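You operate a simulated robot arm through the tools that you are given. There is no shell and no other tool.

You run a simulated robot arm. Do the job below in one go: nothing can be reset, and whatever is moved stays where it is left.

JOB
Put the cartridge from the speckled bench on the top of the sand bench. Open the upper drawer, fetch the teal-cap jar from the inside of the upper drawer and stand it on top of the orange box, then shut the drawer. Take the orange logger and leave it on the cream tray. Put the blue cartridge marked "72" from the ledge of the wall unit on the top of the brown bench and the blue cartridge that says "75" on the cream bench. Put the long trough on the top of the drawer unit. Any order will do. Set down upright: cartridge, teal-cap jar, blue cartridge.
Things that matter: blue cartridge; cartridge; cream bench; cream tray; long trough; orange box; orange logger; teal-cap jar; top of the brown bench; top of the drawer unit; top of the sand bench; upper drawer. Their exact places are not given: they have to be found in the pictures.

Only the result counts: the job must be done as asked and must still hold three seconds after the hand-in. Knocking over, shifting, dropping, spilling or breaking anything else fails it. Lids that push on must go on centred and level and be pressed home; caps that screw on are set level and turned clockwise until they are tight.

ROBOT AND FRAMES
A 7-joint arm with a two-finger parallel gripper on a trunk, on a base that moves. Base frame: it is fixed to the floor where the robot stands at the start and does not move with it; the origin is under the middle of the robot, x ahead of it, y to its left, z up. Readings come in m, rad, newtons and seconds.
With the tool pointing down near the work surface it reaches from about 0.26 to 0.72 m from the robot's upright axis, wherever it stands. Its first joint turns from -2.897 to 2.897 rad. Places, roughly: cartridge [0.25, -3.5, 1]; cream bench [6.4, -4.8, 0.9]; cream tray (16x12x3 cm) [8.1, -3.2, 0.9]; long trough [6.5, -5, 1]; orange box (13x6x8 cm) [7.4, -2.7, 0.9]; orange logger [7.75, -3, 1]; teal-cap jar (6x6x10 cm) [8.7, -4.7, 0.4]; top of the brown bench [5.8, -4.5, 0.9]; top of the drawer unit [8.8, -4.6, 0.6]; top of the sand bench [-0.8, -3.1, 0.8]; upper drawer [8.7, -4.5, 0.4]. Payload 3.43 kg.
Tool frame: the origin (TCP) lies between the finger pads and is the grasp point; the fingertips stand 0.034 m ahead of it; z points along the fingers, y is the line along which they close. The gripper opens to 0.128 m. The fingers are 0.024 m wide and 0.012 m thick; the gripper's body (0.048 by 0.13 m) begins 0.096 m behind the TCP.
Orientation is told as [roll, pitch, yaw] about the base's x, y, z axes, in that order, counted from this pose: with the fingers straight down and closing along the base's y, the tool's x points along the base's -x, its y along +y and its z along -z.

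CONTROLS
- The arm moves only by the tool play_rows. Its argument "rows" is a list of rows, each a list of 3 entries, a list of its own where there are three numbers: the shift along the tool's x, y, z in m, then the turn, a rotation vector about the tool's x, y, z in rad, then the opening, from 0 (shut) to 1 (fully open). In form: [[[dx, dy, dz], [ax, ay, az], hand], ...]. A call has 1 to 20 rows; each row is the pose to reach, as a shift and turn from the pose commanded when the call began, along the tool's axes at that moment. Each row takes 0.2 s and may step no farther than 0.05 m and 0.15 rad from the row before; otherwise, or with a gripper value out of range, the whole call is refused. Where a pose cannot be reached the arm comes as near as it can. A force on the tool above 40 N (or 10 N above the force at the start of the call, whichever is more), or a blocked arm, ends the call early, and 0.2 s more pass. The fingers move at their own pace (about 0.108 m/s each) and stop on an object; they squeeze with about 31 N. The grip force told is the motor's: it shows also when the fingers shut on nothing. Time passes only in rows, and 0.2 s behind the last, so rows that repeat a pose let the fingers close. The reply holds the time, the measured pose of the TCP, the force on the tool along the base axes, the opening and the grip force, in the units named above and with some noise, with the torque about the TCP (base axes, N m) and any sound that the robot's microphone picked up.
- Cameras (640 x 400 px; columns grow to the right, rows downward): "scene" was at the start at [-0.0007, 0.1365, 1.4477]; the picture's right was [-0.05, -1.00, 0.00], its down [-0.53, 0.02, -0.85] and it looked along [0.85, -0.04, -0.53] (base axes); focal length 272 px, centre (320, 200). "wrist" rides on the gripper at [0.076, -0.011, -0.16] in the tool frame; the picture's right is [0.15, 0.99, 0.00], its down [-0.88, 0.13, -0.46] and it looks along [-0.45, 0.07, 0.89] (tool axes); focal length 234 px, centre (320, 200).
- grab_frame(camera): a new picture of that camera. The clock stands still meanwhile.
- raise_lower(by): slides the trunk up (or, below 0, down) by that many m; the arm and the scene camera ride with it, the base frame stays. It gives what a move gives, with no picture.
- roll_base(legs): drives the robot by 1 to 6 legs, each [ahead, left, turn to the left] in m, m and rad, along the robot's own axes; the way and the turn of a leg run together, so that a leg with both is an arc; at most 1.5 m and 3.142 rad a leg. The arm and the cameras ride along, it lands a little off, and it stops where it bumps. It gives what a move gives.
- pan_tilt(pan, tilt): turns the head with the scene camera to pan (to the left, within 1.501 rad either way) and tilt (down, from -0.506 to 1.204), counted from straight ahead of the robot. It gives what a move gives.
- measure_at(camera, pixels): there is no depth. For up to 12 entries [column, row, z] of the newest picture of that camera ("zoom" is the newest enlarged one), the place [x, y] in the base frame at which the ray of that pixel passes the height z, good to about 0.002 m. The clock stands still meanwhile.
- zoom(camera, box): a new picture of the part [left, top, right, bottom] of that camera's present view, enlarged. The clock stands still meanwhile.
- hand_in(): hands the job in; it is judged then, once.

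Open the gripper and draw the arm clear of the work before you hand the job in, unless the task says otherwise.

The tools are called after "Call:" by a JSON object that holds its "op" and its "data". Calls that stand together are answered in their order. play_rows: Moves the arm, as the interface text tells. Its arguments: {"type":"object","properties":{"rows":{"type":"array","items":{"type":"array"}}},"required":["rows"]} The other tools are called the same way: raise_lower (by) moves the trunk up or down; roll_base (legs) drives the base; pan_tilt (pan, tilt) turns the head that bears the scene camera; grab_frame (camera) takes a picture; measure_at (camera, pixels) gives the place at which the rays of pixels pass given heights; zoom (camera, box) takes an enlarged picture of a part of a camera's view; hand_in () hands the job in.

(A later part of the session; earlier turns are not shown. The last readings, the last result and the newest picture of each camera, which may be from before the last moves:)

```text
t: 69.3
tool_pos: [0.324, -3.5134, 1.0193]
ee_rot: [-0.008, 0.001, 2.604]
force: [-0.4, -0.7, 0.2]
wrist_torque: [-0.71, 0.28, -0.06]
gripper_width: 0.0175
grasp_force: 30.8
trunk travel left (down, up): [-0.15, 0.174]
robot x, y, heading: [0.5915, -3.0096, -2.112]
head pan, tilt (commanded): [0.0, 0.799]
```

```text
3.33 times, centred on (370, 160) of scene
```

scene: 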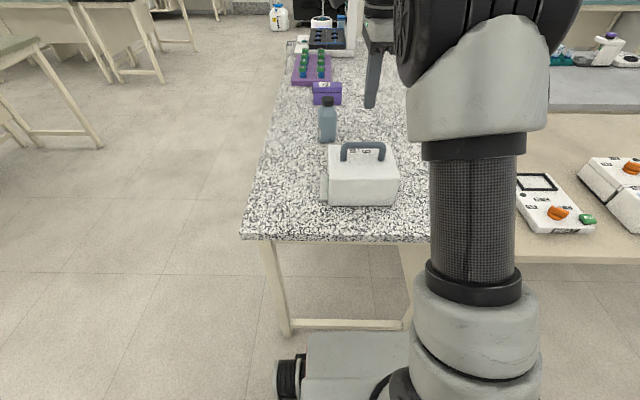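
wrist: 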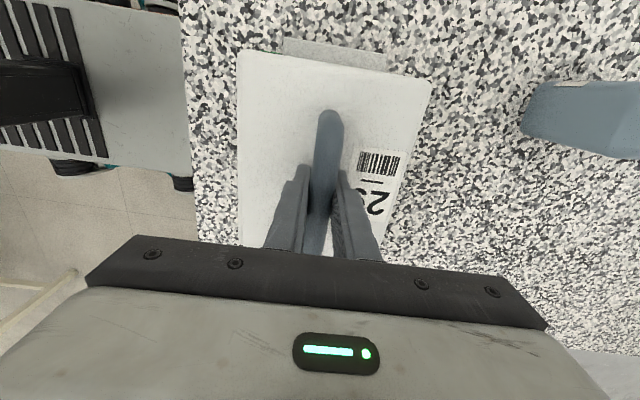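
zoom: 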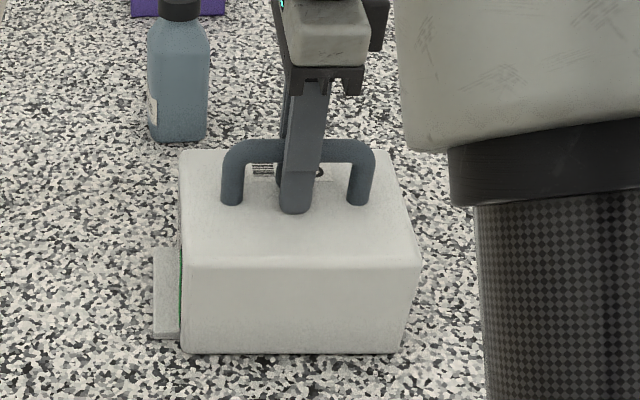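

I touched the body top (tips at ≈0.986) and now grip the handle well. I lift in small steps and read the force.

Call:
{"op": "play_rows", "data": {"rows": [[[0, 0, -0.005], [0, 0, 0], 0.0], [[0, 0, -0.005], [0, 0, 0], 0.0]]}}

Call:
{"op": "play_rows", "data": {"rows": [[[0, 0, -0.005], [0, 0, 0], 0.0], [[0, 0, -0.005], [0, 0, 0], 0.0]]}}

Call:
{"op": "zoom", "data": {"camera": "scene", "box": [300, 100, 440, 220]}}

```text
t: 70.0
tool_pos: [0.3253, -3.5149, 1.0272]
ee_rot: [-0.001, 0.0, 2.602]
force: [-0.3, 0.4, -10.9]
wrist_torque: [-0.01, -0.05, 0.04]
gripper_width: 0.0176
grasp_force: 31.1
trunk travel left (down, up): [-0.15, 0.174]
robot x, y, heading: [0.594, -3.0093, -2.114]
head pan, tilt (commanded): [0.0, 0.799]
```

```text
t: 70.5
tool_pos: [0.3237, -3.5157, 1.0334]
ee_rot: [0.001, -0.001, 2.603]
force: [0.4, 0.7, -9.9]
wrist_torque: [0.04, -0.01, -0.01]
gripper_width: 0.0175
grasp_force: 30.7
trunk travel left (down, up): [-0.15, 0.174]
robot x, y, heading: [0.596, -3.0076, -2.109]
head pan, tilt (commanded): [0.0, 0.799]
```

```text
3.33 times, centred on (370, 160) of scene
```

zoom: 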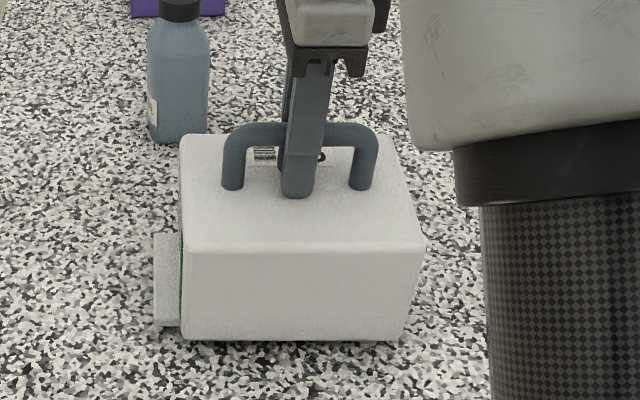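

It is lifted now with about 10 N load. I lift further in gentle steps.

Call:
{"op": "play_rows", "data": {"rows": [[[0, 0, -0.01], [0, 0, 0], 0.0], [[0, 0, -0.02], [0, 0, 0], 0.0], [[0, 0, -0.035], [0, 0, 0], 0.0], [[0, 0, -0.05], [0, 0, 0], 0.0], [[0, 0, -0.07], [0, 0, 0], 0.0], [[0, 0, -0.09], [0, 0, 0], 0.0], [[0, 0, -0.11], [0, 0, 0], 0.0], [[0, 0, -0.13], [0, 0, 0], 0.0], [[0, 0, -0.15], [0, 0, 0], 0.0], [[0, 0, -0.16], [0, 0, 0], 0.0]]}}

Call:
{"op": "grab_frame", "data": {"camera": "scene"}}

Call:
{"op": "grab_frame", "data": {"camera": "wrist"}}

```text
t: 72.8
tool_pos: [0.324, -3.5152, 1.1927]
ee_rot: [0.001, 0.001, 2.601]
force: [0.5, -0.1, -10.1]
wrist_torque: [0.04, 0.01, 0.04]
gripper_width: 0.0177
grasp_force: 30.1
trunk travel left (down, up): [-0.15, 0.174]
robot x, y, heading: [0.5904, -3.0057, -2.11]
head pan, tilt (commanded): [0.0, 0.799]
```

```text
taken
```

scene: 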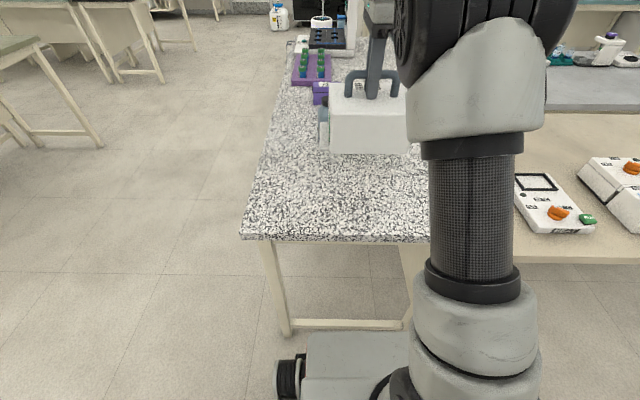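

```text
taken
```

wrist: 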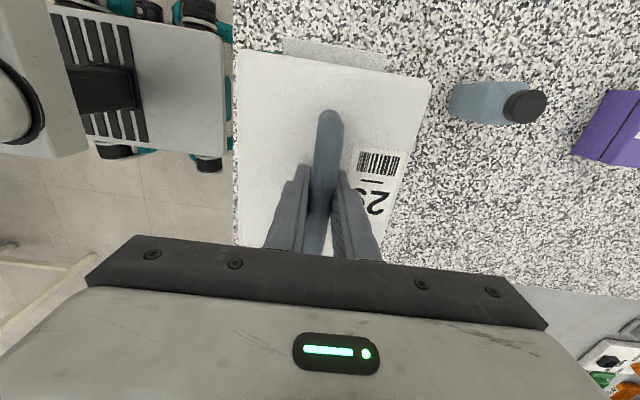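

Held firmly. I back away 0.3 m and slide right about 0.8 m to face the sand bench, then look for a free patch on it.

Call:
{"op": "roll_base", "data": {"legs": [[-0.3, 0, 0], [0, -0.8, 0]]}}

Call:
{"op": "pan_tilt", "data": {"pan": 0.1, "tilt": 0.75}}

Call:
{"op": "grab_frame", "data": {"camera": "scene"}}

Call:
{"op": "grab_frame", "data": {"camera": "wrist"}}

```text
t: 82.3
tool_pos: [-0.1965, -2.8586, 1.1934]
ee_rot: [-0.001, 0.0, 2.604]
force: [0.2, 0.0, -9.5]
wrist_torque: [0.02, -0.03, -0.02]
gripper_width: 0.0174
grasp_force: 31.2
trunk travel left (down, up): [-0.15, 0.174]
robot x, y, heading: [0.0721, -2.3501, -2.108]
head pan, tilt (commanded): [0.0, 0.799]
```

```text
t: 83.0
tool_pos: [-0.1966, -2.8579, 1.1934]
ee_rot: [-0.003, 0.0, 2.604]
force: [0.7, 0.3, -9.5]
wrist_torque: [-0.01, 0.03, 0.0]
gripper_width: 0.0175
grasp_force: 31.1
trunk travel left (down, up): [-0.15, 0.174]
robot x, y, heading: [0.0692, -2.3489, -2.109]
head pan, tilt (commanded): [0.099, 0.75]
```

```text
taken
```

scene: 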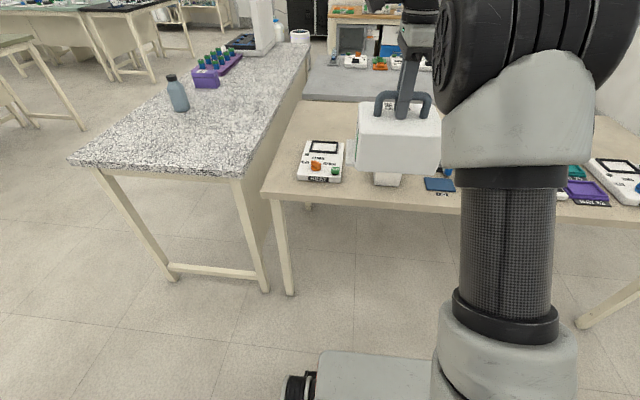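

```text
taken
```

wrist: 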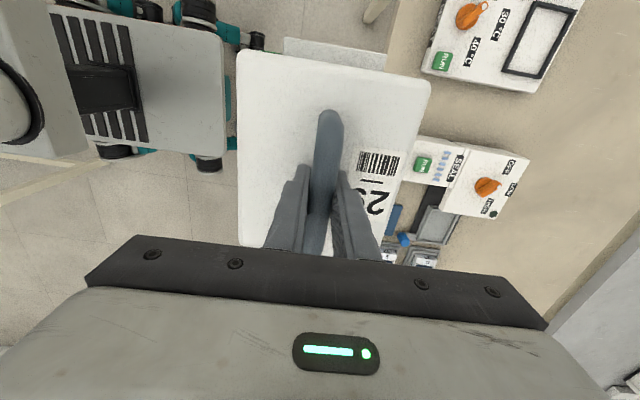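

In the wrist view there is a free tan strip behind the HEAT and SEAL devices (columns 540–620). I measure the HEAT button and other marks in both views to get the sand bench height and edges.

Call:
{"op": "measure_at", "data": {"camera": "scene", "pixels": [[334, 169, 0.82], [334, 169, 0.87], [334, 169, 0.92], [262, 190, 0.8], [262, 190, 0.87], [313, 142, 0.87], [338, 142, 0.87], [345, 182, 0.87], [297, 179, 0.87], [306, 97, 0.85], [262, 190, 0.85]]}}

Call:
{"op": "measure_at", "data": {"camera": "wrist", "pixels": [[442, 61, 0.82], [442, 61, 0.87], [442, 61, 0.92], [422, 70, 0.87], [527, 93, 0.87], [530, 150, 0.87], [500, 222, 0.87], [590, 252, 0.85], [638, 214, 0.85], [388, 70, 0.85]]}}

```text
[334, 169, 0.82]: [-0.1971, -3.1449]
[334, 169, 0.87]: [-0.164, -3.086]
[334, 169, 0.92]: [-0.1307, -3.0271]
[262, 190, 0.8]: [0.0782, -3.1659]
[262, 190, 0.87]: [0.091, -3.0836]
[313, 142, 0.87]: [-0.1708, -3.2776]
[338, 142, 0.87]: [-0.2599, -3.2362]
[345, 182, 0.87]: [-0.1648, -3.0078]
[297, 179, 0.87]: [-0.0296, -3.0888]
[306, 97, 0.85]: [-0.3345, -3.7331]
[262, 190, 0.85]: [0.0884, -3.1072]
```

```text
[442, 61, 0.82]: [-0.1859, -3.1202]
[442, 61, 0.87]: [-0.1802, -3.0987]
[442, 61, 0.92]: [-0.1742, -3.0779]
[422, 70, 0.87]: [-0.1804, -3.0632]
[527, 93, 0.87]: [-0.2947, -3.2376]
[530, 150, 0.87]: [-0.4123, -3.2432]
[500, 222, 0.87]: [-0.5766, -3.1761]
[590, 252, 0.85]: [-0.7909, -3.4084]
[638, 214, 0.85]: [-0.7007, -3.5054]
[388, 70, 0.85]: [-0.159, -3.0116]
```

Sand bench top is ≈0.80 with a free strip from v≈-2.9 to -3.3 behind the HEAT device. The bench front is open between its legs, so I drive ahead 0.4 m with the base slightly under it, carrying the cartridge at bottom z≈1.04.

Call:
{"op": "roll_base", "data": {"legs": [[0.3, 0.02, 0], [0.12, 0, 0]]}}

Call:
{"op": "pan_tilt", "data": {"pan": 0.15, "tilt": 0.9}}

Call:
{"op": "grab_frame", "data": {"camera": "scene"}}

Call:
{"op": "grab_frame", "data": {"camera": "wrist"}}

```text
t: 85.9
tool_pos: [-0.3922, -3.224, 1.1932]
ee_rot: [-0.001, 0.0, 2.603]
force: [-0.5, 0.7, -9.7]
wrist_torque: [-0.01, 0.0, 0.01]
gripper_width: 0.0177
grasp_force: 30.5
trunk travel left (down, up): [-0.15, 0.174]
robot x, y, heading: [-0.1264, -2.7174, -2.108]
head pan, tilt (commanded): [0.099, 0.75]
```

```text
t: 86.6
tool_pos: [-0.3911, -3.224, 1.1937]
ee_rot: [-0.002, -0.001, 2.603]
force: [-0.2, 0.3, -10.2]
wrist_torque: [0.01, -0.03, -0.03]
gripper_width: 0.0176
grasp_force: 30.7
trunk travel left (down, up): [-0.15, 0.174]
robot x, y, heading: [-0.1262, -2.7152, -2.115]
head pan, tilt (commanded): [0.15, 0.901]
```

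```text
taken
```

scene: 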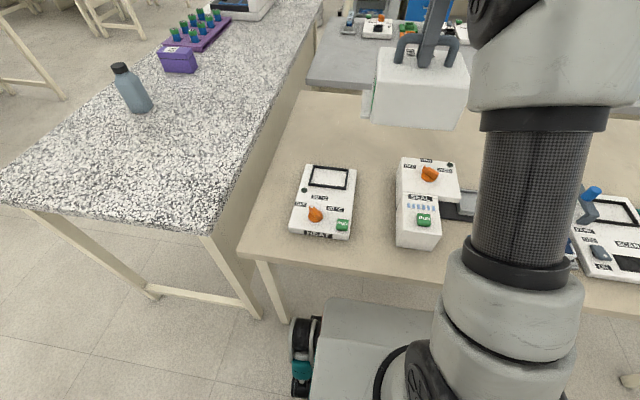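

```text
taken
```

wrist: 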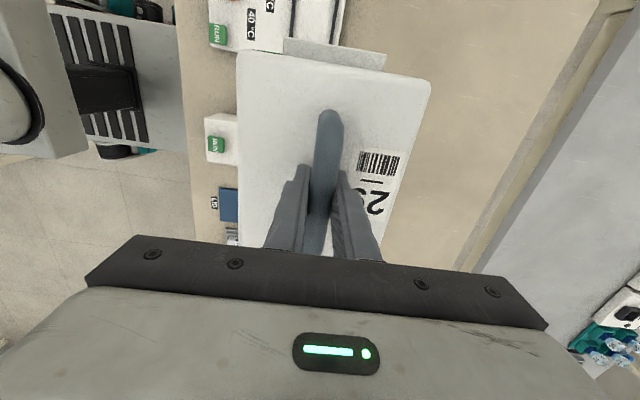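

The big free area behind HEAT and SEAL is visible at (340,130). I measure the device back edges to choose the landing spot.

Call:
{"op": "measure_at", "data": {"camera": "scene", "pixels": [[402, 158, 0.86], [455, 163, 0.86], [309, 164, 0.83], [358, 169, 0.83], [402, 158, 0.9], [309, 87, 0.8], [365, 95, 0.8], [240, 252, 0.8], [400, 158, 0.8]]}}

Call:
{"op": "zoom", "data": {"camera": "scene", "box": [240, 60, 480, 260]}}

```text
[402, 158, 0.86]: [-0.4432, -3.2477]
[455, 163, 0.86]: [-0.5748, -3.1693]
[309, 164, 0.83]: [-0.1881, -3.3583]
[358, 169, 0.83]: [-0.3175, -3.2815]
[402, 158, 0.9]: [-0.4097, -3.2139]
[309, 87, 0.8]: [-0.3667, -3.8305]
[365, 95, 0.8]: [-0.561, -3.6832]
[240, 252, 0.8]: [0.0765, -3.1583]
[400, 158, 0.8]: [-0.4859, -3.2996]
```

```text
2.00 times, centred on (360, 160) of scene
```

zoom: 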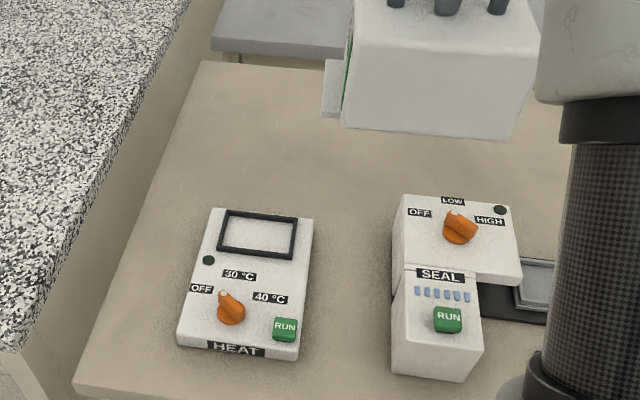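

The landing spot behind HEAT (HEAT back edge v≈-2.94) is just in reach; I drive 0.05 m closer for margin.

Call:
{"op": "roll_base", "data": {"legs": [[0.05, 0, 0]]}}

```text
t: 87.5
tool_pos: [-0.4179, -3.2669, 1.1929]
ee_rot: [-0.002, 0.0, 2.602]
force: [-0.6, -0.2, -9.3]
wrist_torque: [-0.02, -0.01, 0.02]
gripper_width: 0.0176
grasp_force: 31.1
trunk travel left (down, up): [-0.15, 0.174]
robot x, y, heading: [-0.1514, -2.7603, -2.113]
head pan, tilt (commanded): [0.15, 0.901]
```

I move the cartridge over the spot (u≈1.50, v≈-3.05) and descend to about 3 cm above the sand top, then look.

Call:
{"op": "play_rows", "data": {"rows": [[[0.026, 0.017, 0], [0, 0, 0], 0.0], [[0.052, 0.035, 0], [0, 0, 0], 0.0], [[0.078, 0.052, 0], [0, 0, 0], 0.0], [[0.104, 0.069, 0], [0, 0, 0], 0.0], [[0.104, 0.069, 0.03], [0, 0, 0], 0.0], [[0.104, 0.069, 0.07], [0, 0, 0], 0.0], [[0.104, 0.069, 0.11], [0, 0, 0], 0.0], [[0.104, 0.069, 0.15], [0, 0, 0], 0.0], [[0.104, 0.069, 0.18], [0, 0, 0], 0.0], [[0.104, 0.069, 0.2], [0, 0, 0], 0.0]]}}

Call:
{"op": "grab_frame", "data": {"camera": "scene"}}

Call:
{"op": "grab_frame", "data": {"camera": "wrist"}}

```text
t: 89.7
tool_pos: [-0.3642, -3.3783, 0.9931]
ee_rot: [-0.002, -0.001, 2.602]
force: [-1.2, 0.1, -10.2]
wrist_torque: [0.02, -0.02, -0.02]
gripper_width: 0.0176
grasp_force: 31.2
out of reach, approached as far as the arm can: row 4, 5
trunk travel left (down, up): [-0.15, 0.174]
robot x, y, heading: [-0.1532, -2.7588, -2.111]
head pan, tilt (commanded): [0.15, 0.901]
```

```text
taken
```

scene: 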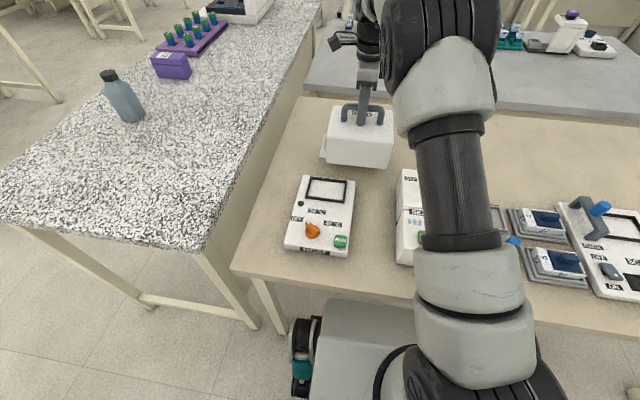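

```text
taken
```

wrist: 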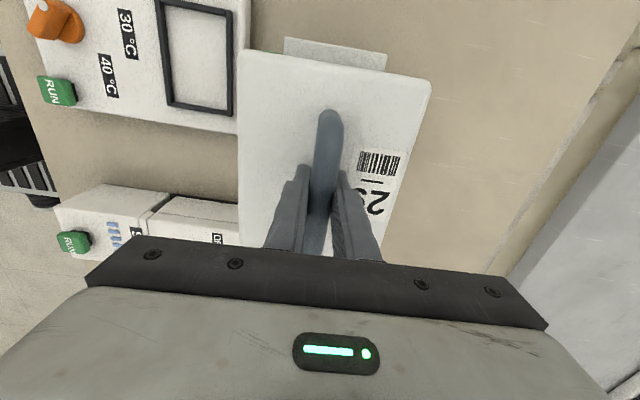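

Clear of HEAT and SEAL by about 4 cm. I lower in small steps until the load starts to transfer to the bench.

Call:
{"op": "play_rows", "data": {"rows": [[[0, 0, 0.01], [0, 0, 0], 0.0], [[0, 0, 0.02], [0, 0, 0], 0.0], [[0, 0, 0.028], [0, 0, 0], 0.0], [[0, 0, 0.034], [0, 0, 0], 0.0]]}}

Call:
{"op": "play_rows", "data": {"rows": [[[0, 0, 0.004], [0, 0, 0], 0.0], [[0, 0, 0.008], [0, 0, 0], 0.0]]}}

```text
t: 90.7
tool_pos: [-0.3641, -3.3789, 0.9576]
ee_rot: [-0.001, 0.001, 2.604]
force: [-0.4, 0.7, -10.4]
wrist_torque: [-0.02, -0.02, -0.01]
gripper_width: 0.0176
grasp_force: 30.7
trunk travel left (down, up): [-0.15, 0.174]
robot x, y, heading: [-0.1483, -2.7613, -2.109]
head pan, tilt (commanded): [0.15, 0.901]
```

```text
t: 91.3
tool_pos: [-0.3629, -3.3783, 0.9513]
ee_rot: [-0.003, 0.0, 2.602]
force: [-0.1, -0.4, -10.7]
wrist_torque: [-0.02, 0.01, 0.0]
gripper_width: 0.0177
grasp_force: 30.8
trunk travel left (down, up): [-0.15, 0.174]
robot x, y, heading: [-0.1536, -2.759, -2.107]
head pan, tilt (commanded): [0.15, 0.901]
```

Still carrying the full weight at z≈0.951. I continue down in 4 mm steps.

Call:
{"op": "play_rows", "data": {"rows": [[[0, 0, 0.004], [0, 0, 0], 0.0], [[0, 0, 0.004], [0, 0, 0], 0.0]]}}

Call:
{"op": "play_rows", "data": {"rows": [[[0, 0, 0.004], [0, 0, 0], 0.0], [[0, 0, 0.004], [0, 0, 0], 0.0]]}}

Call:
{"op": "zoom", "data": {"camera": "scene", "box": [270, 70, 430, 230]}}

```text
t: 91.9
tool_pos: [-0.3642, -3.3777, 0.9461]
ee_rot: [-0.003, 0.001, 2.603]
force: [-0.4, 0.5, -9.9]
wrist_torque: [0.03, -0.01, -0.01]
gripper_width: 0.0175
grasp_force: 30.9
trunk travel left (down, up): [-0.15, 0.174]
robot x, y, heading: [-0.1534, -2.7614, -2.111]
head pan, tilt (commanded): [0.15, 0.901]
```

```text
t: 92.5
tool_pos: [-0.3638, -3.3776, 0.9425]
ee_rot: [0.0, 0.0, 2.602]
force: [-1.0, 0.1, -10.1]
wrist_torque: [-0.01, -0.02, 0.0]
gripper_width: 0.0178
grasp_force: 31.0
trunk travel left (down, up): [-0.15, 0.174]
robot x, y, heading: [-0.1544, -2.7607, -2.109]
head pan, tilt (commanded): [0.15, 0.901]
```

```text
2.50 times, centred on (350, 150) of scene
```

zoom: 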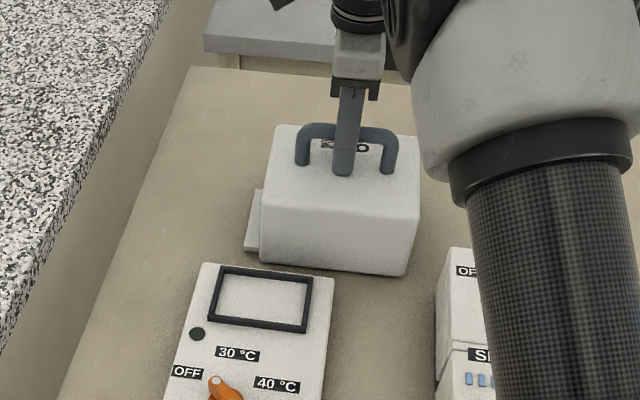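

Not yet in contact. I keep lowering in small steps.

Call:
{"op": "play_rows", "data": {"rows": [[[0, 0, 0.004], [0, 0, 0], 0.0], [[0, 0, 0.004], [0, 0, 0], 0.0]]}}

Call:
{"op": "play_rows", "data": {"rows": [[[0, 0, 0.003], [0, 0, 0], 0.0], [[0, 0, 0.003], [0, 0, 0], 0.0]]}}

Call:
{"op": "play_rows", "data": {"rows": [[[0, 0, 0.003], [0, 0, 0], 0.0], [[0, 0, 0.003], [0, 0, 0], 0.0]]}}

```text
t: 93.1
tool_pos: [-0.3644, -3.3781, 0.9391]
ee_rot: [0.001, 0.0, 2.601]
force: [-0.6, -3.2, -2.2]
wrist_torque: [0.47, 0.37, 0.16]
gripper_width: 0.0176
grasp_force: 31.1
trunk travel left (down, up): [-0.15, 0.174]
robot x, y, heading: [-0.1513, -2.7577, -2.109]
head pan, tilt (commanded): [0.15, 0.901]
```

```text
t: 93.7
tool_pos: [-0.3651, -3.3789, 0.9389]
ee_rot: [0.007, 0.004, 2.603]
force: [-2.4, -8.7, 19.4]
wrist_torque: [0.39, 0.37, 0.07]
gripper_width: 0.0175
grasp_force: 31.2
trunk travel left (down, up): [-0.15, 0.174]
robot x, y, heading: [-0.1528, -2.7584, -2.11]
head pan, tilt (commanded): [0.15, 0.901]
```

```text
t: 94.5
tool_pos: [-0.3647, -3.3787, 0.9393]
ee_rot: [0.009, 0.002, 2.603]
force: [0.8, 4.0, 12.1]
wrist_torque: [0.57, -0.42, 0.1]
gripper_width: 0.0177
grasp_force: 30.9
trunk travel left (down, up): [-0.15, 0.174]
robot x, y, heading: [-0.1543, -2.7562, -2.111]
head pan, tilt (commanded): [0.15, 0.901]
stopped in row 2: the force on the tool passed its limit at 40 N (the readings are from after the stop); the commanded pose is now the measured one
```

Contact at z≈0.939; the cartridge stands on the sand bench. I open the hand a little and rise straight up.

Call:
{"op": "play_rows", "data": {"rows": [[[0, 0, -0.001], [0, 0, 0], 0.15], [[0, 0, -0.001], [0, 0, 0], 0.35], [[0, 0, -0.001], [0, 0, 0], 0.4], [[0, 0, -0.03], [0, 0, 0], 0.4], [[0, 0, -0.07], [0, 0, 0], 0.4], [[0, 0, -0.12], [0, 0, 0], 0.4], [[0, 0, -0.17], [0, 0, 0], 0.4], [[0, 0, -0.22], [0, 0, 0], 0.4]]}}

Call:
{"op": "grab_frame", "data": {"camera": "wrist"}}

Call:
{"op": "zoom", "data": {"camera": "scene", "box": [270, 70, 430, 230]}}

```text
t: 96.2
tool_pos: [-0.3656, -3.3787, 1.1597]
ee_rot: [0.007, 0.002, 2.602]
force: [0.4, 0.4, 0.3]
wrist_torque: [-0.01, 0.01, 0.03]
gripper_width: 0.0513
grasp_force: 0.1
trunk travel left (down, up): [-0.15, 0.174]
robot x, y, heading: [-0.1486, -2.7637, -2.111]
head pan, tilt (commanded): [0.15, 0.901]
```

```text
taken
```

wrist: 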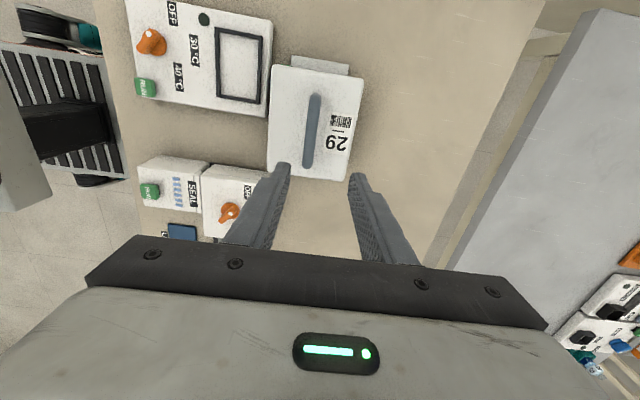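

```text
2.50 times, centred on (350, 150) of scene
```

zoom: 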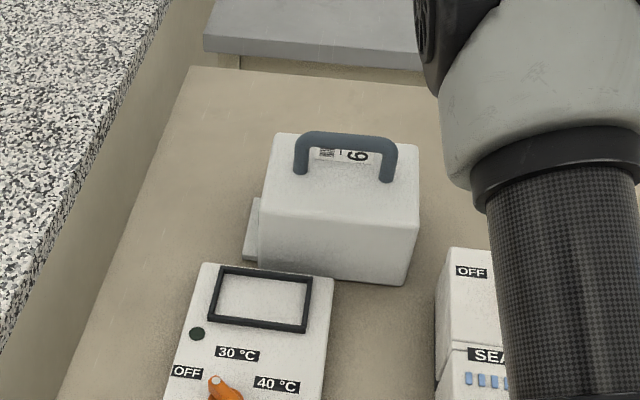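

The cartridge stands upright on the sand bench. I fold the arm back to its compact pose, then back out into the aisle and turn along it.

Call:
{"op": "play_rows", "data": {"rows": [[[-0.018, -0.02, -0.01], [0, 0, -0.14], 0.4], [[-0.036, -0.04, -0.02], [0, 0, -0.28], 0.4], [[-0.054, -0.06, -0.03], [0, 0, -0.42], 0.4], [[-0.072, -0.08, -0.04], [0, 0, -0.56], 0.4], [[-0.09, -0.1, -0.04], [0, 0, -0.7], 0.4], [[-0.108, -0.12, -0.04], [0, 0, -0.84], 0.4], [[-0.126, -0.14, -0.04], [0, 0, -0.98], 0.4], [[-0.144, -0.16, -0.04], [0, 0, -1.12], 0.4], [[-0.162, -0.18, -0.04], [0, 0, -1.26], 0.4], [[-0.18, -0.2, -0.04], [0, 0, -1.4], 0.4], [[-0.2, -0.22, -0.04], [0, 0, -1.54], 0.4], [[-0.2, -0.22, -0.04], [0, 0, -1.57], 0.4]]}}

Call:
{"op": "roll_base", "data": {"legs": [[-0.4, 0, 0], [0, 0, 1.55]]}}

Call:
{"op": "pan_tilt", "data": {"pan": 0.2, "tilt": 0.3}}

Call:
{"op": "grab_frame", "data": {"camera": "scene"}}

```text
t: 98.8
tool_pos: [-0.4231, -3.0852, 1.1961]
ee_rot: [0.002, -0.01, -2.111]
force: [-1.0, 0.8, 0.2]
wrist_torque: [-0.02, 0.03, -0.02]
gripper_width: 0.0513
grasp_force: 0.1
trunk travel left (down, up): [-0.15, 0.174]
robot x, y, heading: [-0.1507, -2.7596, -2.111]
head pan, tilt (commanded): [0.15, 0.901]
```

```text
t: 105.2
tool_pos: [0.3769, -2.6936, 1.1964]
ee_rot: [0.002, -0.012, -0.566]
force: [-0.2, -0.3, 0.0]
wrist_torque: [-0.02, 0.01, 0.02]
gripper_width: 0.0516
grasp_force: 0.1
trunk travel left (down, up): [-0.15, 0.174]
robot x, y, heading: [0.0601, -2.4112, -0.57]
head pan, tilt (commanded): [0.15, 0.901]
```

```text
t: 106.2
tool_pos: [0.3776, -2.6934, 1.1956]
ee_rot: [0.002, -0.012, -0.567]
force: [0.2, 0.3, 0.3]
wrist_torque: [0.03, -0.01, 0.01]
gripper_width: 0.0511
grasp_force: 0.1
trunk travel left (down, up): [-0.15, 0.174]
robot x, y, heading: [0.058, -2.4105, -0.57]
head pan, tilt (commanded): [0.201, 0.3]
```

```text
taken
```

scene: 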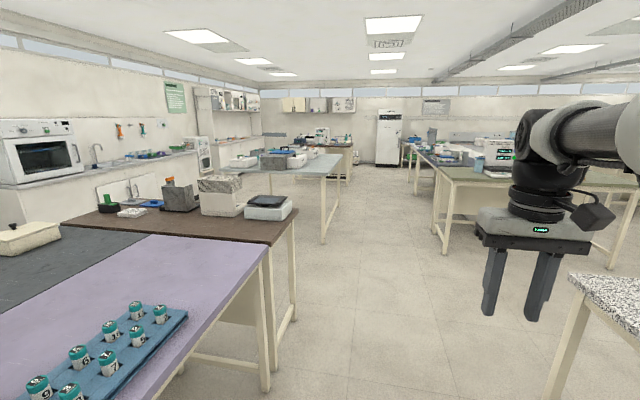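

The aisle ahead is clear. I zoom toward the far area (columns 190–420) and measure floor points to plan the path.

Call:
{"op": "zoom", "data": {"camera": "scene", "box": [190, 80, 420, 250]}}

Call:
{"op": "measure_at", "data": {"camera": "scene", "pixels": [[322, 243, 0], [265, 391, 0], [280, 347, 0], [292, 320, 0], [352, 186, 0], [336, 187, 0], [445, 254, 0], [408, 190, 0], [416, 197, 0], [376, 165, 0], [436, 224, 0]]}}

```text
2.35 times, centred on (305, 165) of scene
```

zoom: 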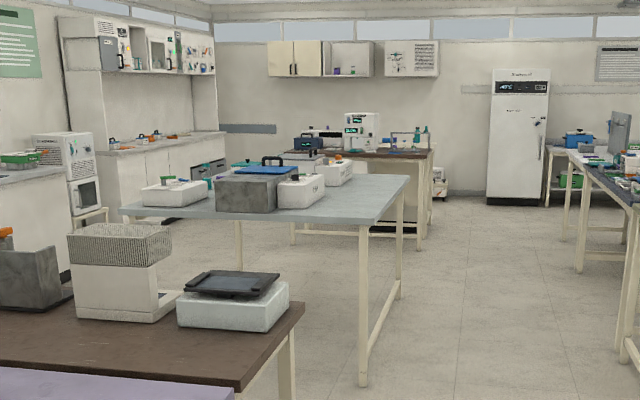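

```text
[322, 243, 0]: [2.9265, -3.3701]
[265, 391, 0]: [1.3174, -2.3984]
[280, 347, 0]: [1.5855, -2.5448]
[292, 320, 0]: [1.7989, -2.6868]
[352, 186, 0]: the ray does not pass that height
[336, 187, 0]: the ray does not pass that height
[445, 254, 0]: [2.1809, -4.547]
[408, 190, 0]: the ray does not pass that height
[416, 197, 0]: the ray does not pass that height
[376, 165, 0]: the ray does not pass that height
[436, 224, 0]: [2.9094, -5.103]
```

Aisle boundaries stay at v≈-1.3 and -2.65, so I drive straight along it about 3.8 m and look again.

Call:
{"op": "roll_base", "data": {"legs": [[1.5, 0, 0], [1.5, 0, 0], [0.8, 0, 0]]}}

Call:
{"op": "pan_tilt", "data": {"pan": 0.6, "tilt": 0.3}}

Call:
{"op": "grab_frame", "data": {"camera": "scene"}}

Call:
{"op": "pan_tilt", "data": {"pan": 0.1, "tilt": 0.3}}

Call:
{"op": "grab_frame", "data": {"camera": "scene"}}

```text
t: 124.6
tool_pos: [3.5678, -4.7768, 1.1957]
ee_rot: [0.003, -0.011, -0.569]
force: [-0.1, 0.0, 0.6]
wrist_torque: [0.0, -0.01, -0.04]
gripper_width: 0.0511
grasp_force: 0.0
trunk travel left (down, up): [-0.15, 0.174]
robot x, y, heading: [3.2463, -4.496, -0.565]
head pan, tilt (commanded): [0.201, 0.3]
```

```text
t: 125.5
tool_pos: [3.5682, -4.7787, 1.1966]
ee_rot: [0.001, -0.012, -0.567]
force: [-0.7, -0.4, 0.1]
wrist_torque: [0.01, 0.02, 0.02]
gripper_width: 0.0514
grasp_force: 0.0
trunk travel left (down, up): [-0.15, 0.174]
robot x, y, heading: [3.2467, -4.4973, -0.568]
head pan, tilt (commanded): [0.6, 0.3]
```

```text
taken
```

scene: 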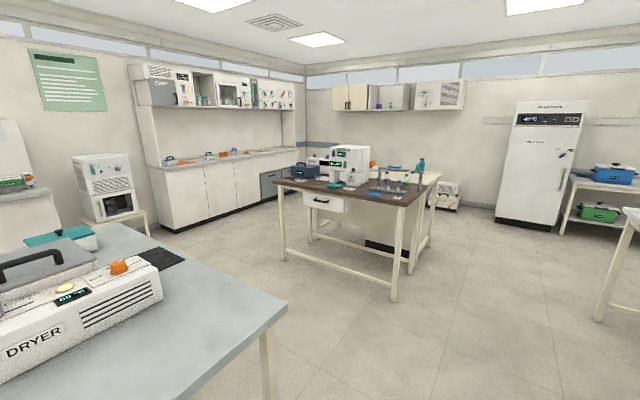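

```text
t: 126.4
tool_pos: [3.5679, -4.7781, 1.1965]
ee_rot: [0.004, -0.01, -0.567]
force: [0.1, 0.0, -1.0]
wrist_torque: [-0.01, 0.01, 0.02]
gripper_width: 0.0511
grasp_force: 0.1
trunk travel left (down, up): [-0.15, 0.174]
robot x, y, heading: [3.2495, -4.499, -0.572]
head pan, tilt (commanded): [0.099, 0.3]
```

```text
taken
```

scene: 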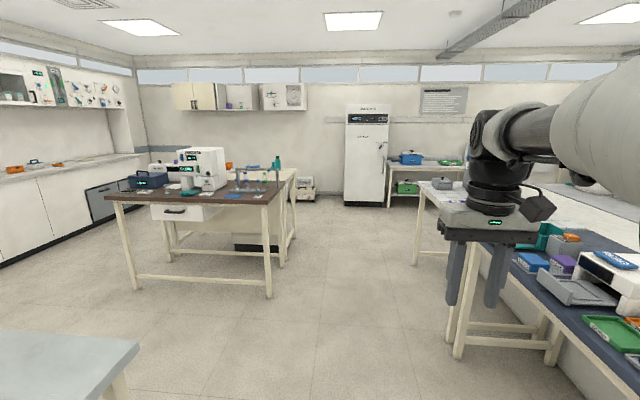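

The brown bench (with a cream bench behind it), the wall counter at left with overhead cabinets, and a grey drawer unit at (107,200) are visible. I zoom on each.

Call:
{"op": "zoom", "data": {"camera": "scene", "box": [100, 130, 320, 260]}}

Call:
{"op": "zoom", "data": {"camera": "scene", "box": [0, 50, 150, 250]}}

Call:
{"op": "zoom", "data": {"camera": "scene", "box": [140, 70, 340, 150]}}

```text
2.91 times, centred on (210, 195) of scene
```

zoom: 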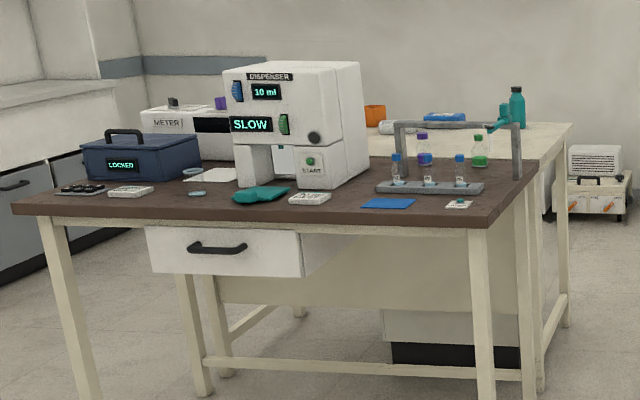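

```text
2.00 times, centred on (75, 150) of scene
```

zoom: 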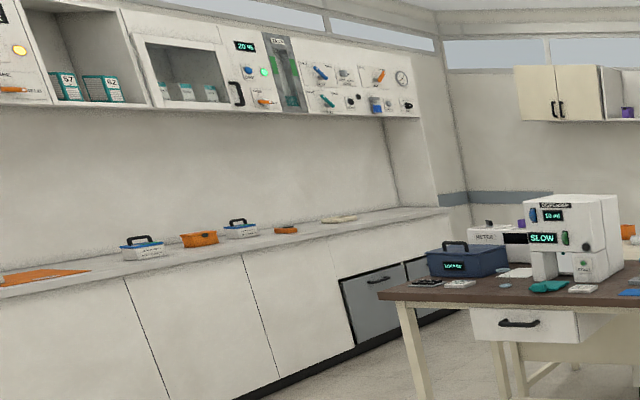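

```text
3.20 times, centred on (240, 110) of scene
```

zoom: 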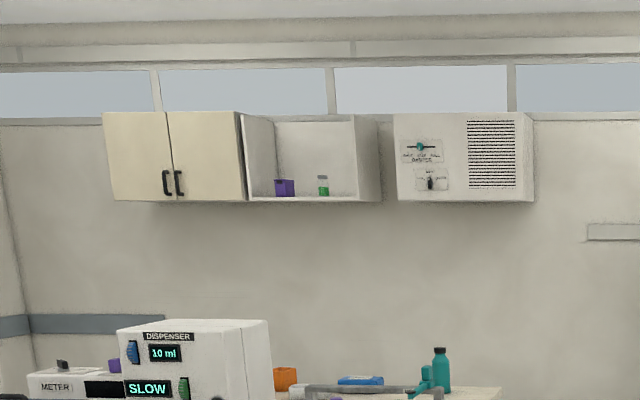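

On the counter I see two small handled cartridges with blue tops (zoom (143,250) and (242,230)), the orange box, orange logger and cream tray. I measure the floor points around to plan a way to that counter.

Call:
{"op": "grab_frame", "data": {"camera": "scene"}}

Call:
{"op": "measure_at", "data": {"camera": "scene", "pixels": [[137, 289, 0], [269, 297, 0], [138, 344, 0.85], [175, 253, 0], [281, 265, 0], [50, 245, 0], [5, 262, 0], [120, 222, 0], [416, 263, 0], [296, 236, 0], [242, 250, 0]]}}

```text
taken
```

scene: 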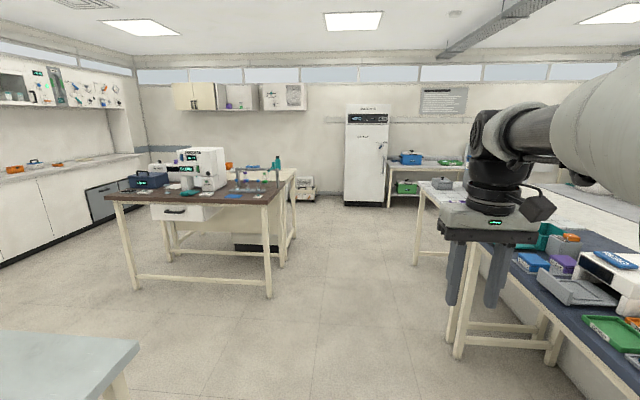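

```text
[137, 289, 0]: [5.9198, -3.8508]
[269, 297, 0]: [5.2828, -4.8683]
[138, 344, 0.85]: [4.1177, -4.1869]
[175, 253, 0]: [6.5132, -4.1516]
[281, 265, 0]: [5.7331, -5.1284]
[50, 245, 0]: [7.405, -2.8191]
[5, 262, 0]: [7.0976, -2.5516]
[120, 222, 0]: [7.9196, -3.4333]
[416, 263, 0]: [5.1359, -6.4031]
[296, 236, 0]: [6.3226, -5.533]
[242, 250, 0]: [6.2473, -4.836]
```

Brown bench spans u 7.0–7.6, v -1.3…-0.05; the light-blue bench ends at u≈5.72, leaving a 1.28 m gap. I drive ahead 1.2 m and then slide left through the gap.

Call:
{"op": "roll_base", "data": {"legs": [[1.2, 0, 0], [0, 1.5, 0], [0, 0.9, 0]]}}

Call:
{"op": "pan_tilt", "data": {"pan": 0.6, "tilt": 0.4}}

Call:
{"op": "grab_frame", "data": {"camera": "scene"}}

Call:
{"op": "pan_tilt", "data": {"pan": 0.0, "tilt": 0.4}}

Call:
{"op": "grab_frame", "data": {"camera": "scene"}}

```text
t: 155.1
tool_pos: [5.8576, -3.4364, 1.1957]
ee_rot: [0.001, -0.011, -0.556]
force: [-0.2, 0.6, -1.0]
wrist_torque: [0.01, -0.01, 0.0]
gripper_width: 0.051
grasp_force: 0.0
trunk travel left (down, up): [-0.15, 0.174]
robot x, y, heading: [5.537, -3.1588, -0.559]
head pan, tilt (commanded): [0.099, 0.3]
```

```text
t: 156.0
tool_pos: [5.8574, -3.4368, 1.1964]
ee_rot: [0.001, -0.011, -0.555]
force: [-0.5, 0.0, -0.1]
wrist_torque: [0.04, 0.0, 0.02]
gripper_width: 0.0514
grasp_force: 0.0
trunk travel left (down, up): [-0.15, 0.174]
robot x, y, heading: [5.5364, -3.1561, -0.557]
head pan, tilt (commanded): [0.6, 0.4]
```

```text
taken
```

scene: 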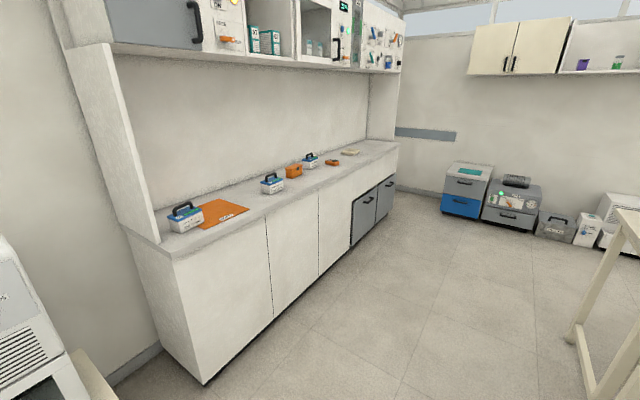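

```text
t: 157.0
tool_pos: [5.8574, -3.4364, 1.1947]
ee_rot: [0.002, -0.012, -0.557]
force: [-0.4, 0.5, 0.5]
wrist_torque: [-0.04, 0.03, 0.02]
gripper_width: 0.0514
grasp_force: 0.0
trunk travel left (down, up): [-0.15, 0.174]
robot x, y, heading: [5.534, -3.1568, -0.56]
head pan, tilt (commanded): [0.0, 0.4]
```

```text
taken
```

scene: 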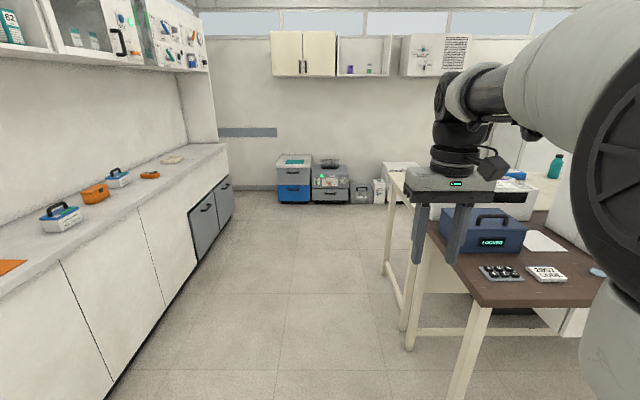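

Three handled cartridges stand on the ledge at (185,217), (272,184), (310,160) in the left view; two low drawer units stand at the far wall. I zoom on both.

Call:
{"op": "pan_tilt", "data": {"pan": 0.5, "tilt": 0.4}}

Call:
{"op": "zoom", "data": {"camera": "scene", "box": [120, 120, 360, 260]}}

Call:
{"op": "zoom", "data": {"camera": "scene", "box": [380, 130, 580, 260]}}

Call:
{"op": "grab_frame", "data": {"camera": "scene"}}

```text
t: 157.9
tool_pos: [5.8573, -3.4361, 1.196]
ee_rot: [0.001, -0.011, -0.555]
force: [-0.3, -0.1, 0.5]
wrist_torque: [0.01, 0.05, 0.01]
gripper_width: 0.051
grasp_force: 0.1
trunk travel left (down, up): [-0.15, 0.174]
robot x, y, heading: [5.5373, -3.1562, -0.554]
head pan, tilt (commanded): [0.499, 0.4]
```

```text
2.67 times, centred on (240, 190) of scene
```

zoom: 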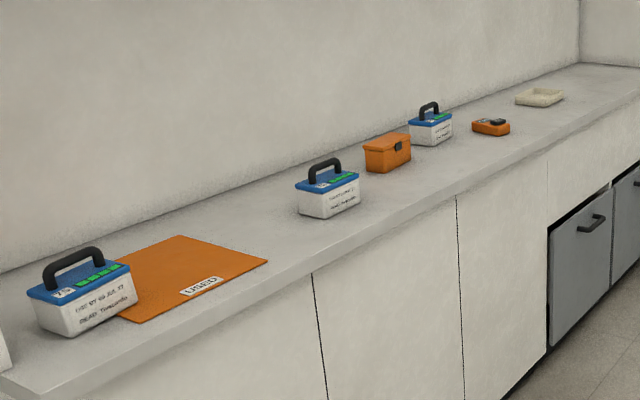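

```text
3.08 times, centred on (480, 195) of scene
```

zoom: 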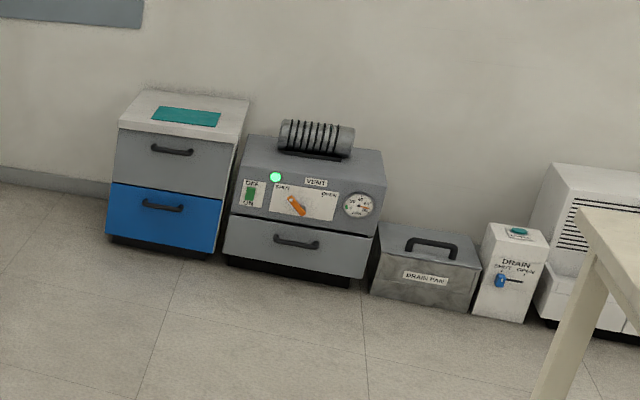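

```text
taken
```

scene: 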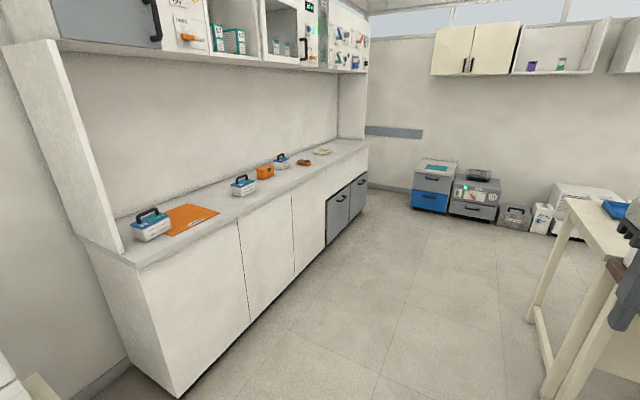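

The grey-over-blue drawer unit stands at the far wall. I measure the ledge objects at the counter height and zoom on the number labels.

Call:
{"op": "measure_at", "data": {"camera": "scene", "pixels": [[154, 238, 0.9], [245, 194, 0.9], [283, 167, 0.9], [266, 178, 0.9], [304, 164, 0.9], [323, 152, 0.9], [170, 398, 0], [136, 266, 0.9], [369, 150, 0.9], [415, 207, 0], [448, 213, 0]]}}

Call:
{"op": "zoom", "data": {"camera": "scene", "box": [120, 190, 200, 250]}}

Call:
{"op": "zoom", "data": {"camera": "scene", "box": [220, 145, 300, 205]}}

```text
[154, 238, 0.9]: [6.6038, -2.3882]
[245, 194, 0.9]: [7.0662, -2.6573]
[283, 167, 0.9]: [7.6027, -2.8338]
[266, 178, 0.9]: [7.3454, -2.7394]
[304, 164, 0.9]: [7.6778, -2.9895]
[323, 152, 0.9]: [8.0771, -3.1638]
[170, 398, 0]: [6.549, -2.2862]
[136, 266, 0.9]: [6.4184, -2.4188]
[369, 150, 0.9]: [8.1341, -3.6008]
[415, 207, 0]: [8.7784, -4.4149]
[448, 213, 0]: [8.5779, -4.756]
```

```text
6.67 times, centred on (160, 220) of scene
```

zoom: 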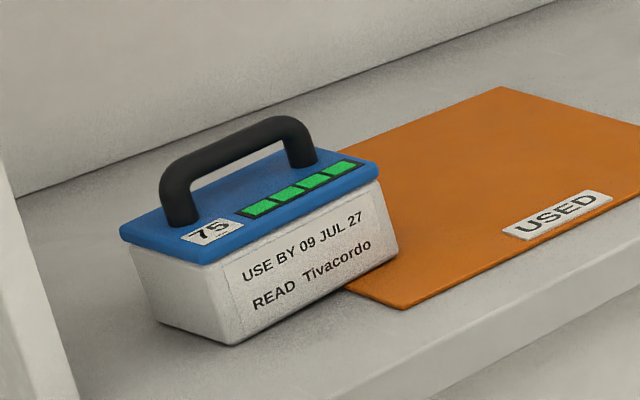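

```text
6.67 times, centred on (260, 175) of scene
```

zoom: 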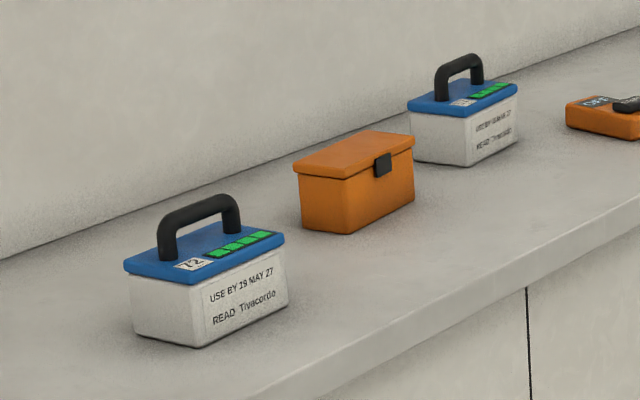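

Cartridge at left is "75", the next is "72"; both on the ledge at z≈0.9. I turn left to face the counter and move in front of them.

Call:
{"op": "roll_base", "data": {"legs": [[0, 0, 1.566], [0, -0.7, 0], [0.4, 0, 0]]}}

Call:
{"op": "pan_tilt", "data": {"pan": 0.1, "tilt": 0.7}}

Call:
{"op": "grab_frame", "data": {"camera": "scene"}}

Call:
{"op": "grab_frame", "data": {"camera": "wrist"}}

```text
t: 171.2
tool_pos: [6.6369, -2.8831, 1.1964]
ee_rot: [0.0, -0.011, 1.003]
force: [-0.4, -0.3, -0.3]
wrist_torque: [-0.01, 0.0, 0.03]
gripper_width: 0.0511
grasp_force: 0.0
trunk travel left (down, up): [-0.15, 0.174]
robot x, y, heading: [6.3536, -3.2021, 1.004]
head pan, tilt (commanded): [0.499, 0.4]
```

```text
t: 172.1
tool_pos: [6.6376, -2.882, 1.1975]
ee_rot: [0.002, -0.011, 1.004]
force: [0.6, 0.3, 0.7]
wrist_torque: [0.0, 0.0, 0.04]
gripper_width: 0.051
grasp_force: 0.0
trunk travel left (down, up): [-0.15, 0.174]
robot x, y, heading: [6.351, -3.2043, 1.006]
head pan, tilt (commanded): [0.099, 0.7]
```

```text
taken
```

scene: 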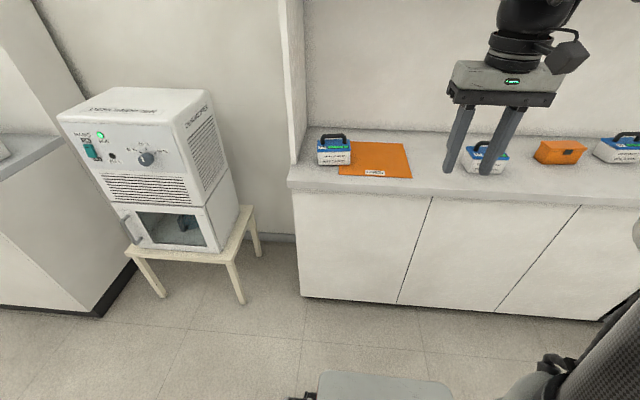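

```text
taken
```

wrist: 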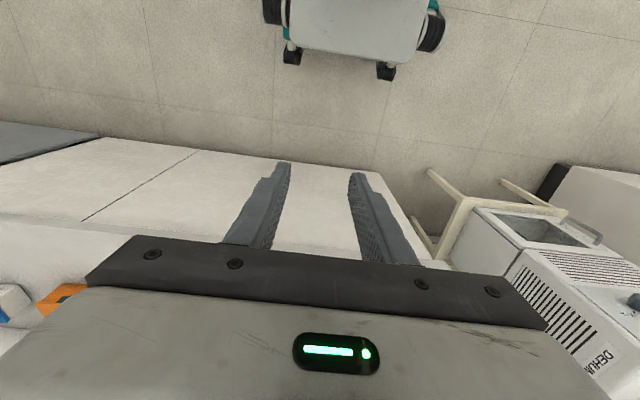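

I stand at u≈7.08, v≈0.69 facing the counter; "72" is at (485,155). I shift right 0.3 m and ahead 0.26 m to bring it within reach.

Call:
{"op": "roll_base", "data": {"legs": [[0, -0.32, 0], [0.26, 0, 0]]}}

Call:
{"op": "pan_tilt", "data": {"pan": -0.1, "tilt": 0.8}}

Call:
{"op": "grab_frame", "data": {"camera": "scene"}}

Call:
{"op": "grab_frame", "data": {"camera": "wrist"}}

```text
t: 177.2
tool_pos: [7.0483, -2.841, 1.1968]
ee_rot: [0.002, -0.009, 0.998]
force: [-0.5, 0.0, 0.6]
wrist_torque: [0.0, -0.01, 0.02]
gripper_width: 0.0512
grasp_force: 0.1
trunk travel left (down, up): [-0.15, 0.174]
robot x, y, heading: [6.7691, -3.1584, 1.002]
head pan, tilt (commanded): [0.099, 0.7]
```

```text
t: 178.0
tool_pos: [7.047, -2.8406, 1.1974]
ee_rot: [0.002, -0.011, 0.998]
force: [0.4, 0.1, 0.8]
wrist_torque: [-0.01, 0.01, -0.02]
gripper_width: 0.0513
grasp_force: 0.0
trunk travel left (down, up): [-0.15, 0.174]
robot x, y, heading: [6.7624, -3.161, 0.999]
head pan, tilt (commanded): [-0.099, 0.799]
```

```text
taken
```

scene: 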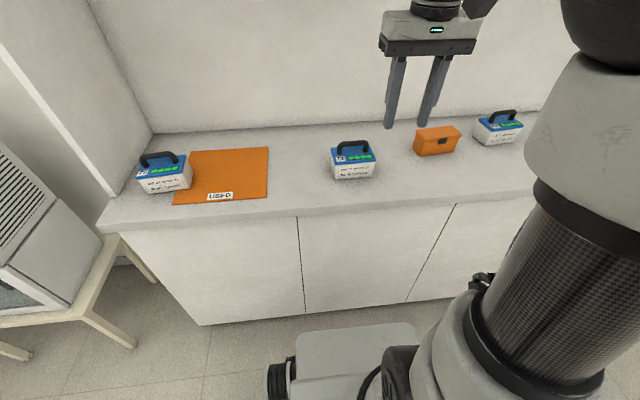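

```text
taken
```

wrist: 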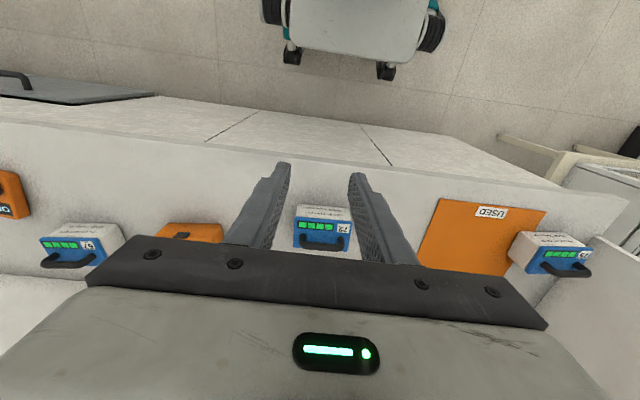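

"72" is straight ahead at scene (352,160) and wrist (322,235). I zoom in and measure its handle ends in both views.

Call:
{"op": "zoom", "data": {"camera": "scene", "box": [310, 120, 400, 200]}}

Call:
{"op": "zoom", "data": {"camera": "wrist", "box": [270, 190, 370, 260]}}

Call:
{"op": "zoom", "data": {"camera": "scene", "box": [460, 90, 540, 160]}}

```text
5.00 times, centred on (355, 160) of scene
```

zoom: 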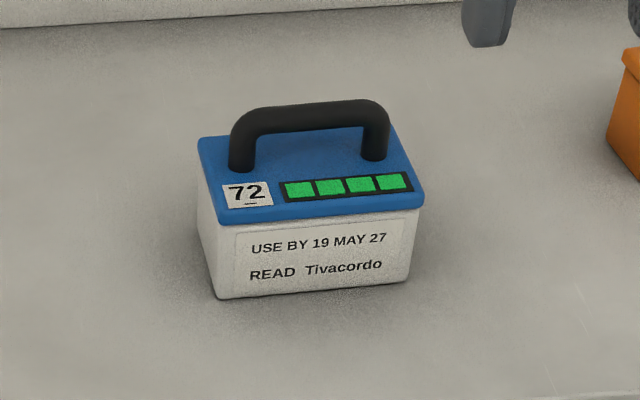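

```text
5.71 times, centred on (320, 225) of wrist
```

zoom: 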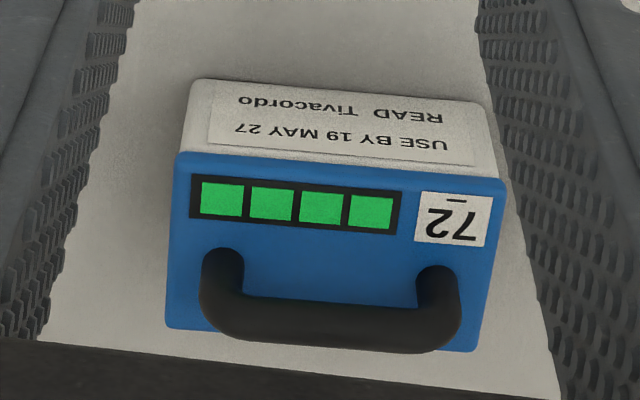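

```text
5.71 times, centred on (500, 125) of scene
```

zoom: 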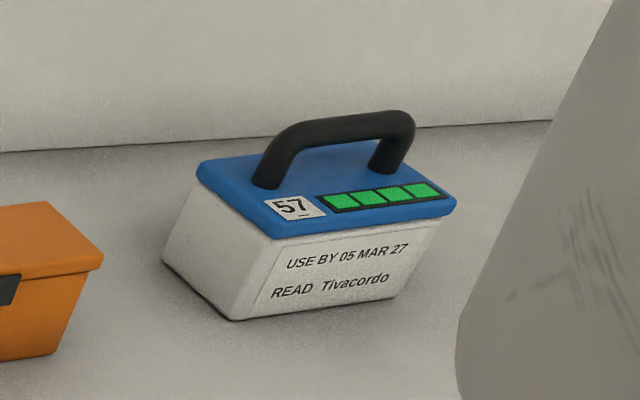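

The labels confirm "72" here and "57" on the far one. I triangulate the bar of the "72" handle.

Call:
{"op": "measure_at", "data": {"camera": "scene", "pixels": [[353.4, 143, 0.98], [353.4, 143, 1.03], [353.4, 143, 1.08], [339.5, 144, 1.0], [368.5, 142.5, 1.0], [339, 179, 0.9], [391, 176, 0.9], [394, 160, 0.95], [333, 169, 0.95]]}}

Call:
{"op": "measure_at", "data": {"camera": "wrist", "pixels": [[322.1, 246.9, 0.98], [322.1, 246.9, 1.03], [322.1, 246.9, 1.08], [303.4, 245.1, 1.0], [341, 248.6, 1.0], [295, 217.5, 0.95], [353, 223, 0.95]]}}

```text
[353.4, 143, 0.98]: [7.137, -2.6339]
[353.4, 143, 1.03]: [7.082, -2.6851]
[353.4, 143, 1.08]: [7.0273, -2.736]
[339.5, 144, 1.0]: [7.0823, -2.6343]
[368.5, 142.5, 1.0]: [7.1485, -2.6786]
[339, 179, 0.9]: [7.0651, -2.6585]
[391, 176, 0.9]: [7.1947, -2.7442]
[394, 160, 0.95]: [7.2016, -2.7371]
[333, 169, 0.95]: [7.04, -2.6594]
```

```text
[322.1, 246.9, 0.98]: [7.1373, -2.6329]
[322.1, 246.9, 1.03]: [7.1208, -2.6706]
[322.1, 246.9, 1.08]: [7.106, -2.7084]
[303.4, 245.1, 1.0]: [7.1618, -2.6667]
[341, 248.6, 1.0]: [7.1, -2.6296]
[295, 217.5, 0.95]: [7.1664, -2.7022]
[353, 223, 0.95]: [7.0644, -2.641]
```

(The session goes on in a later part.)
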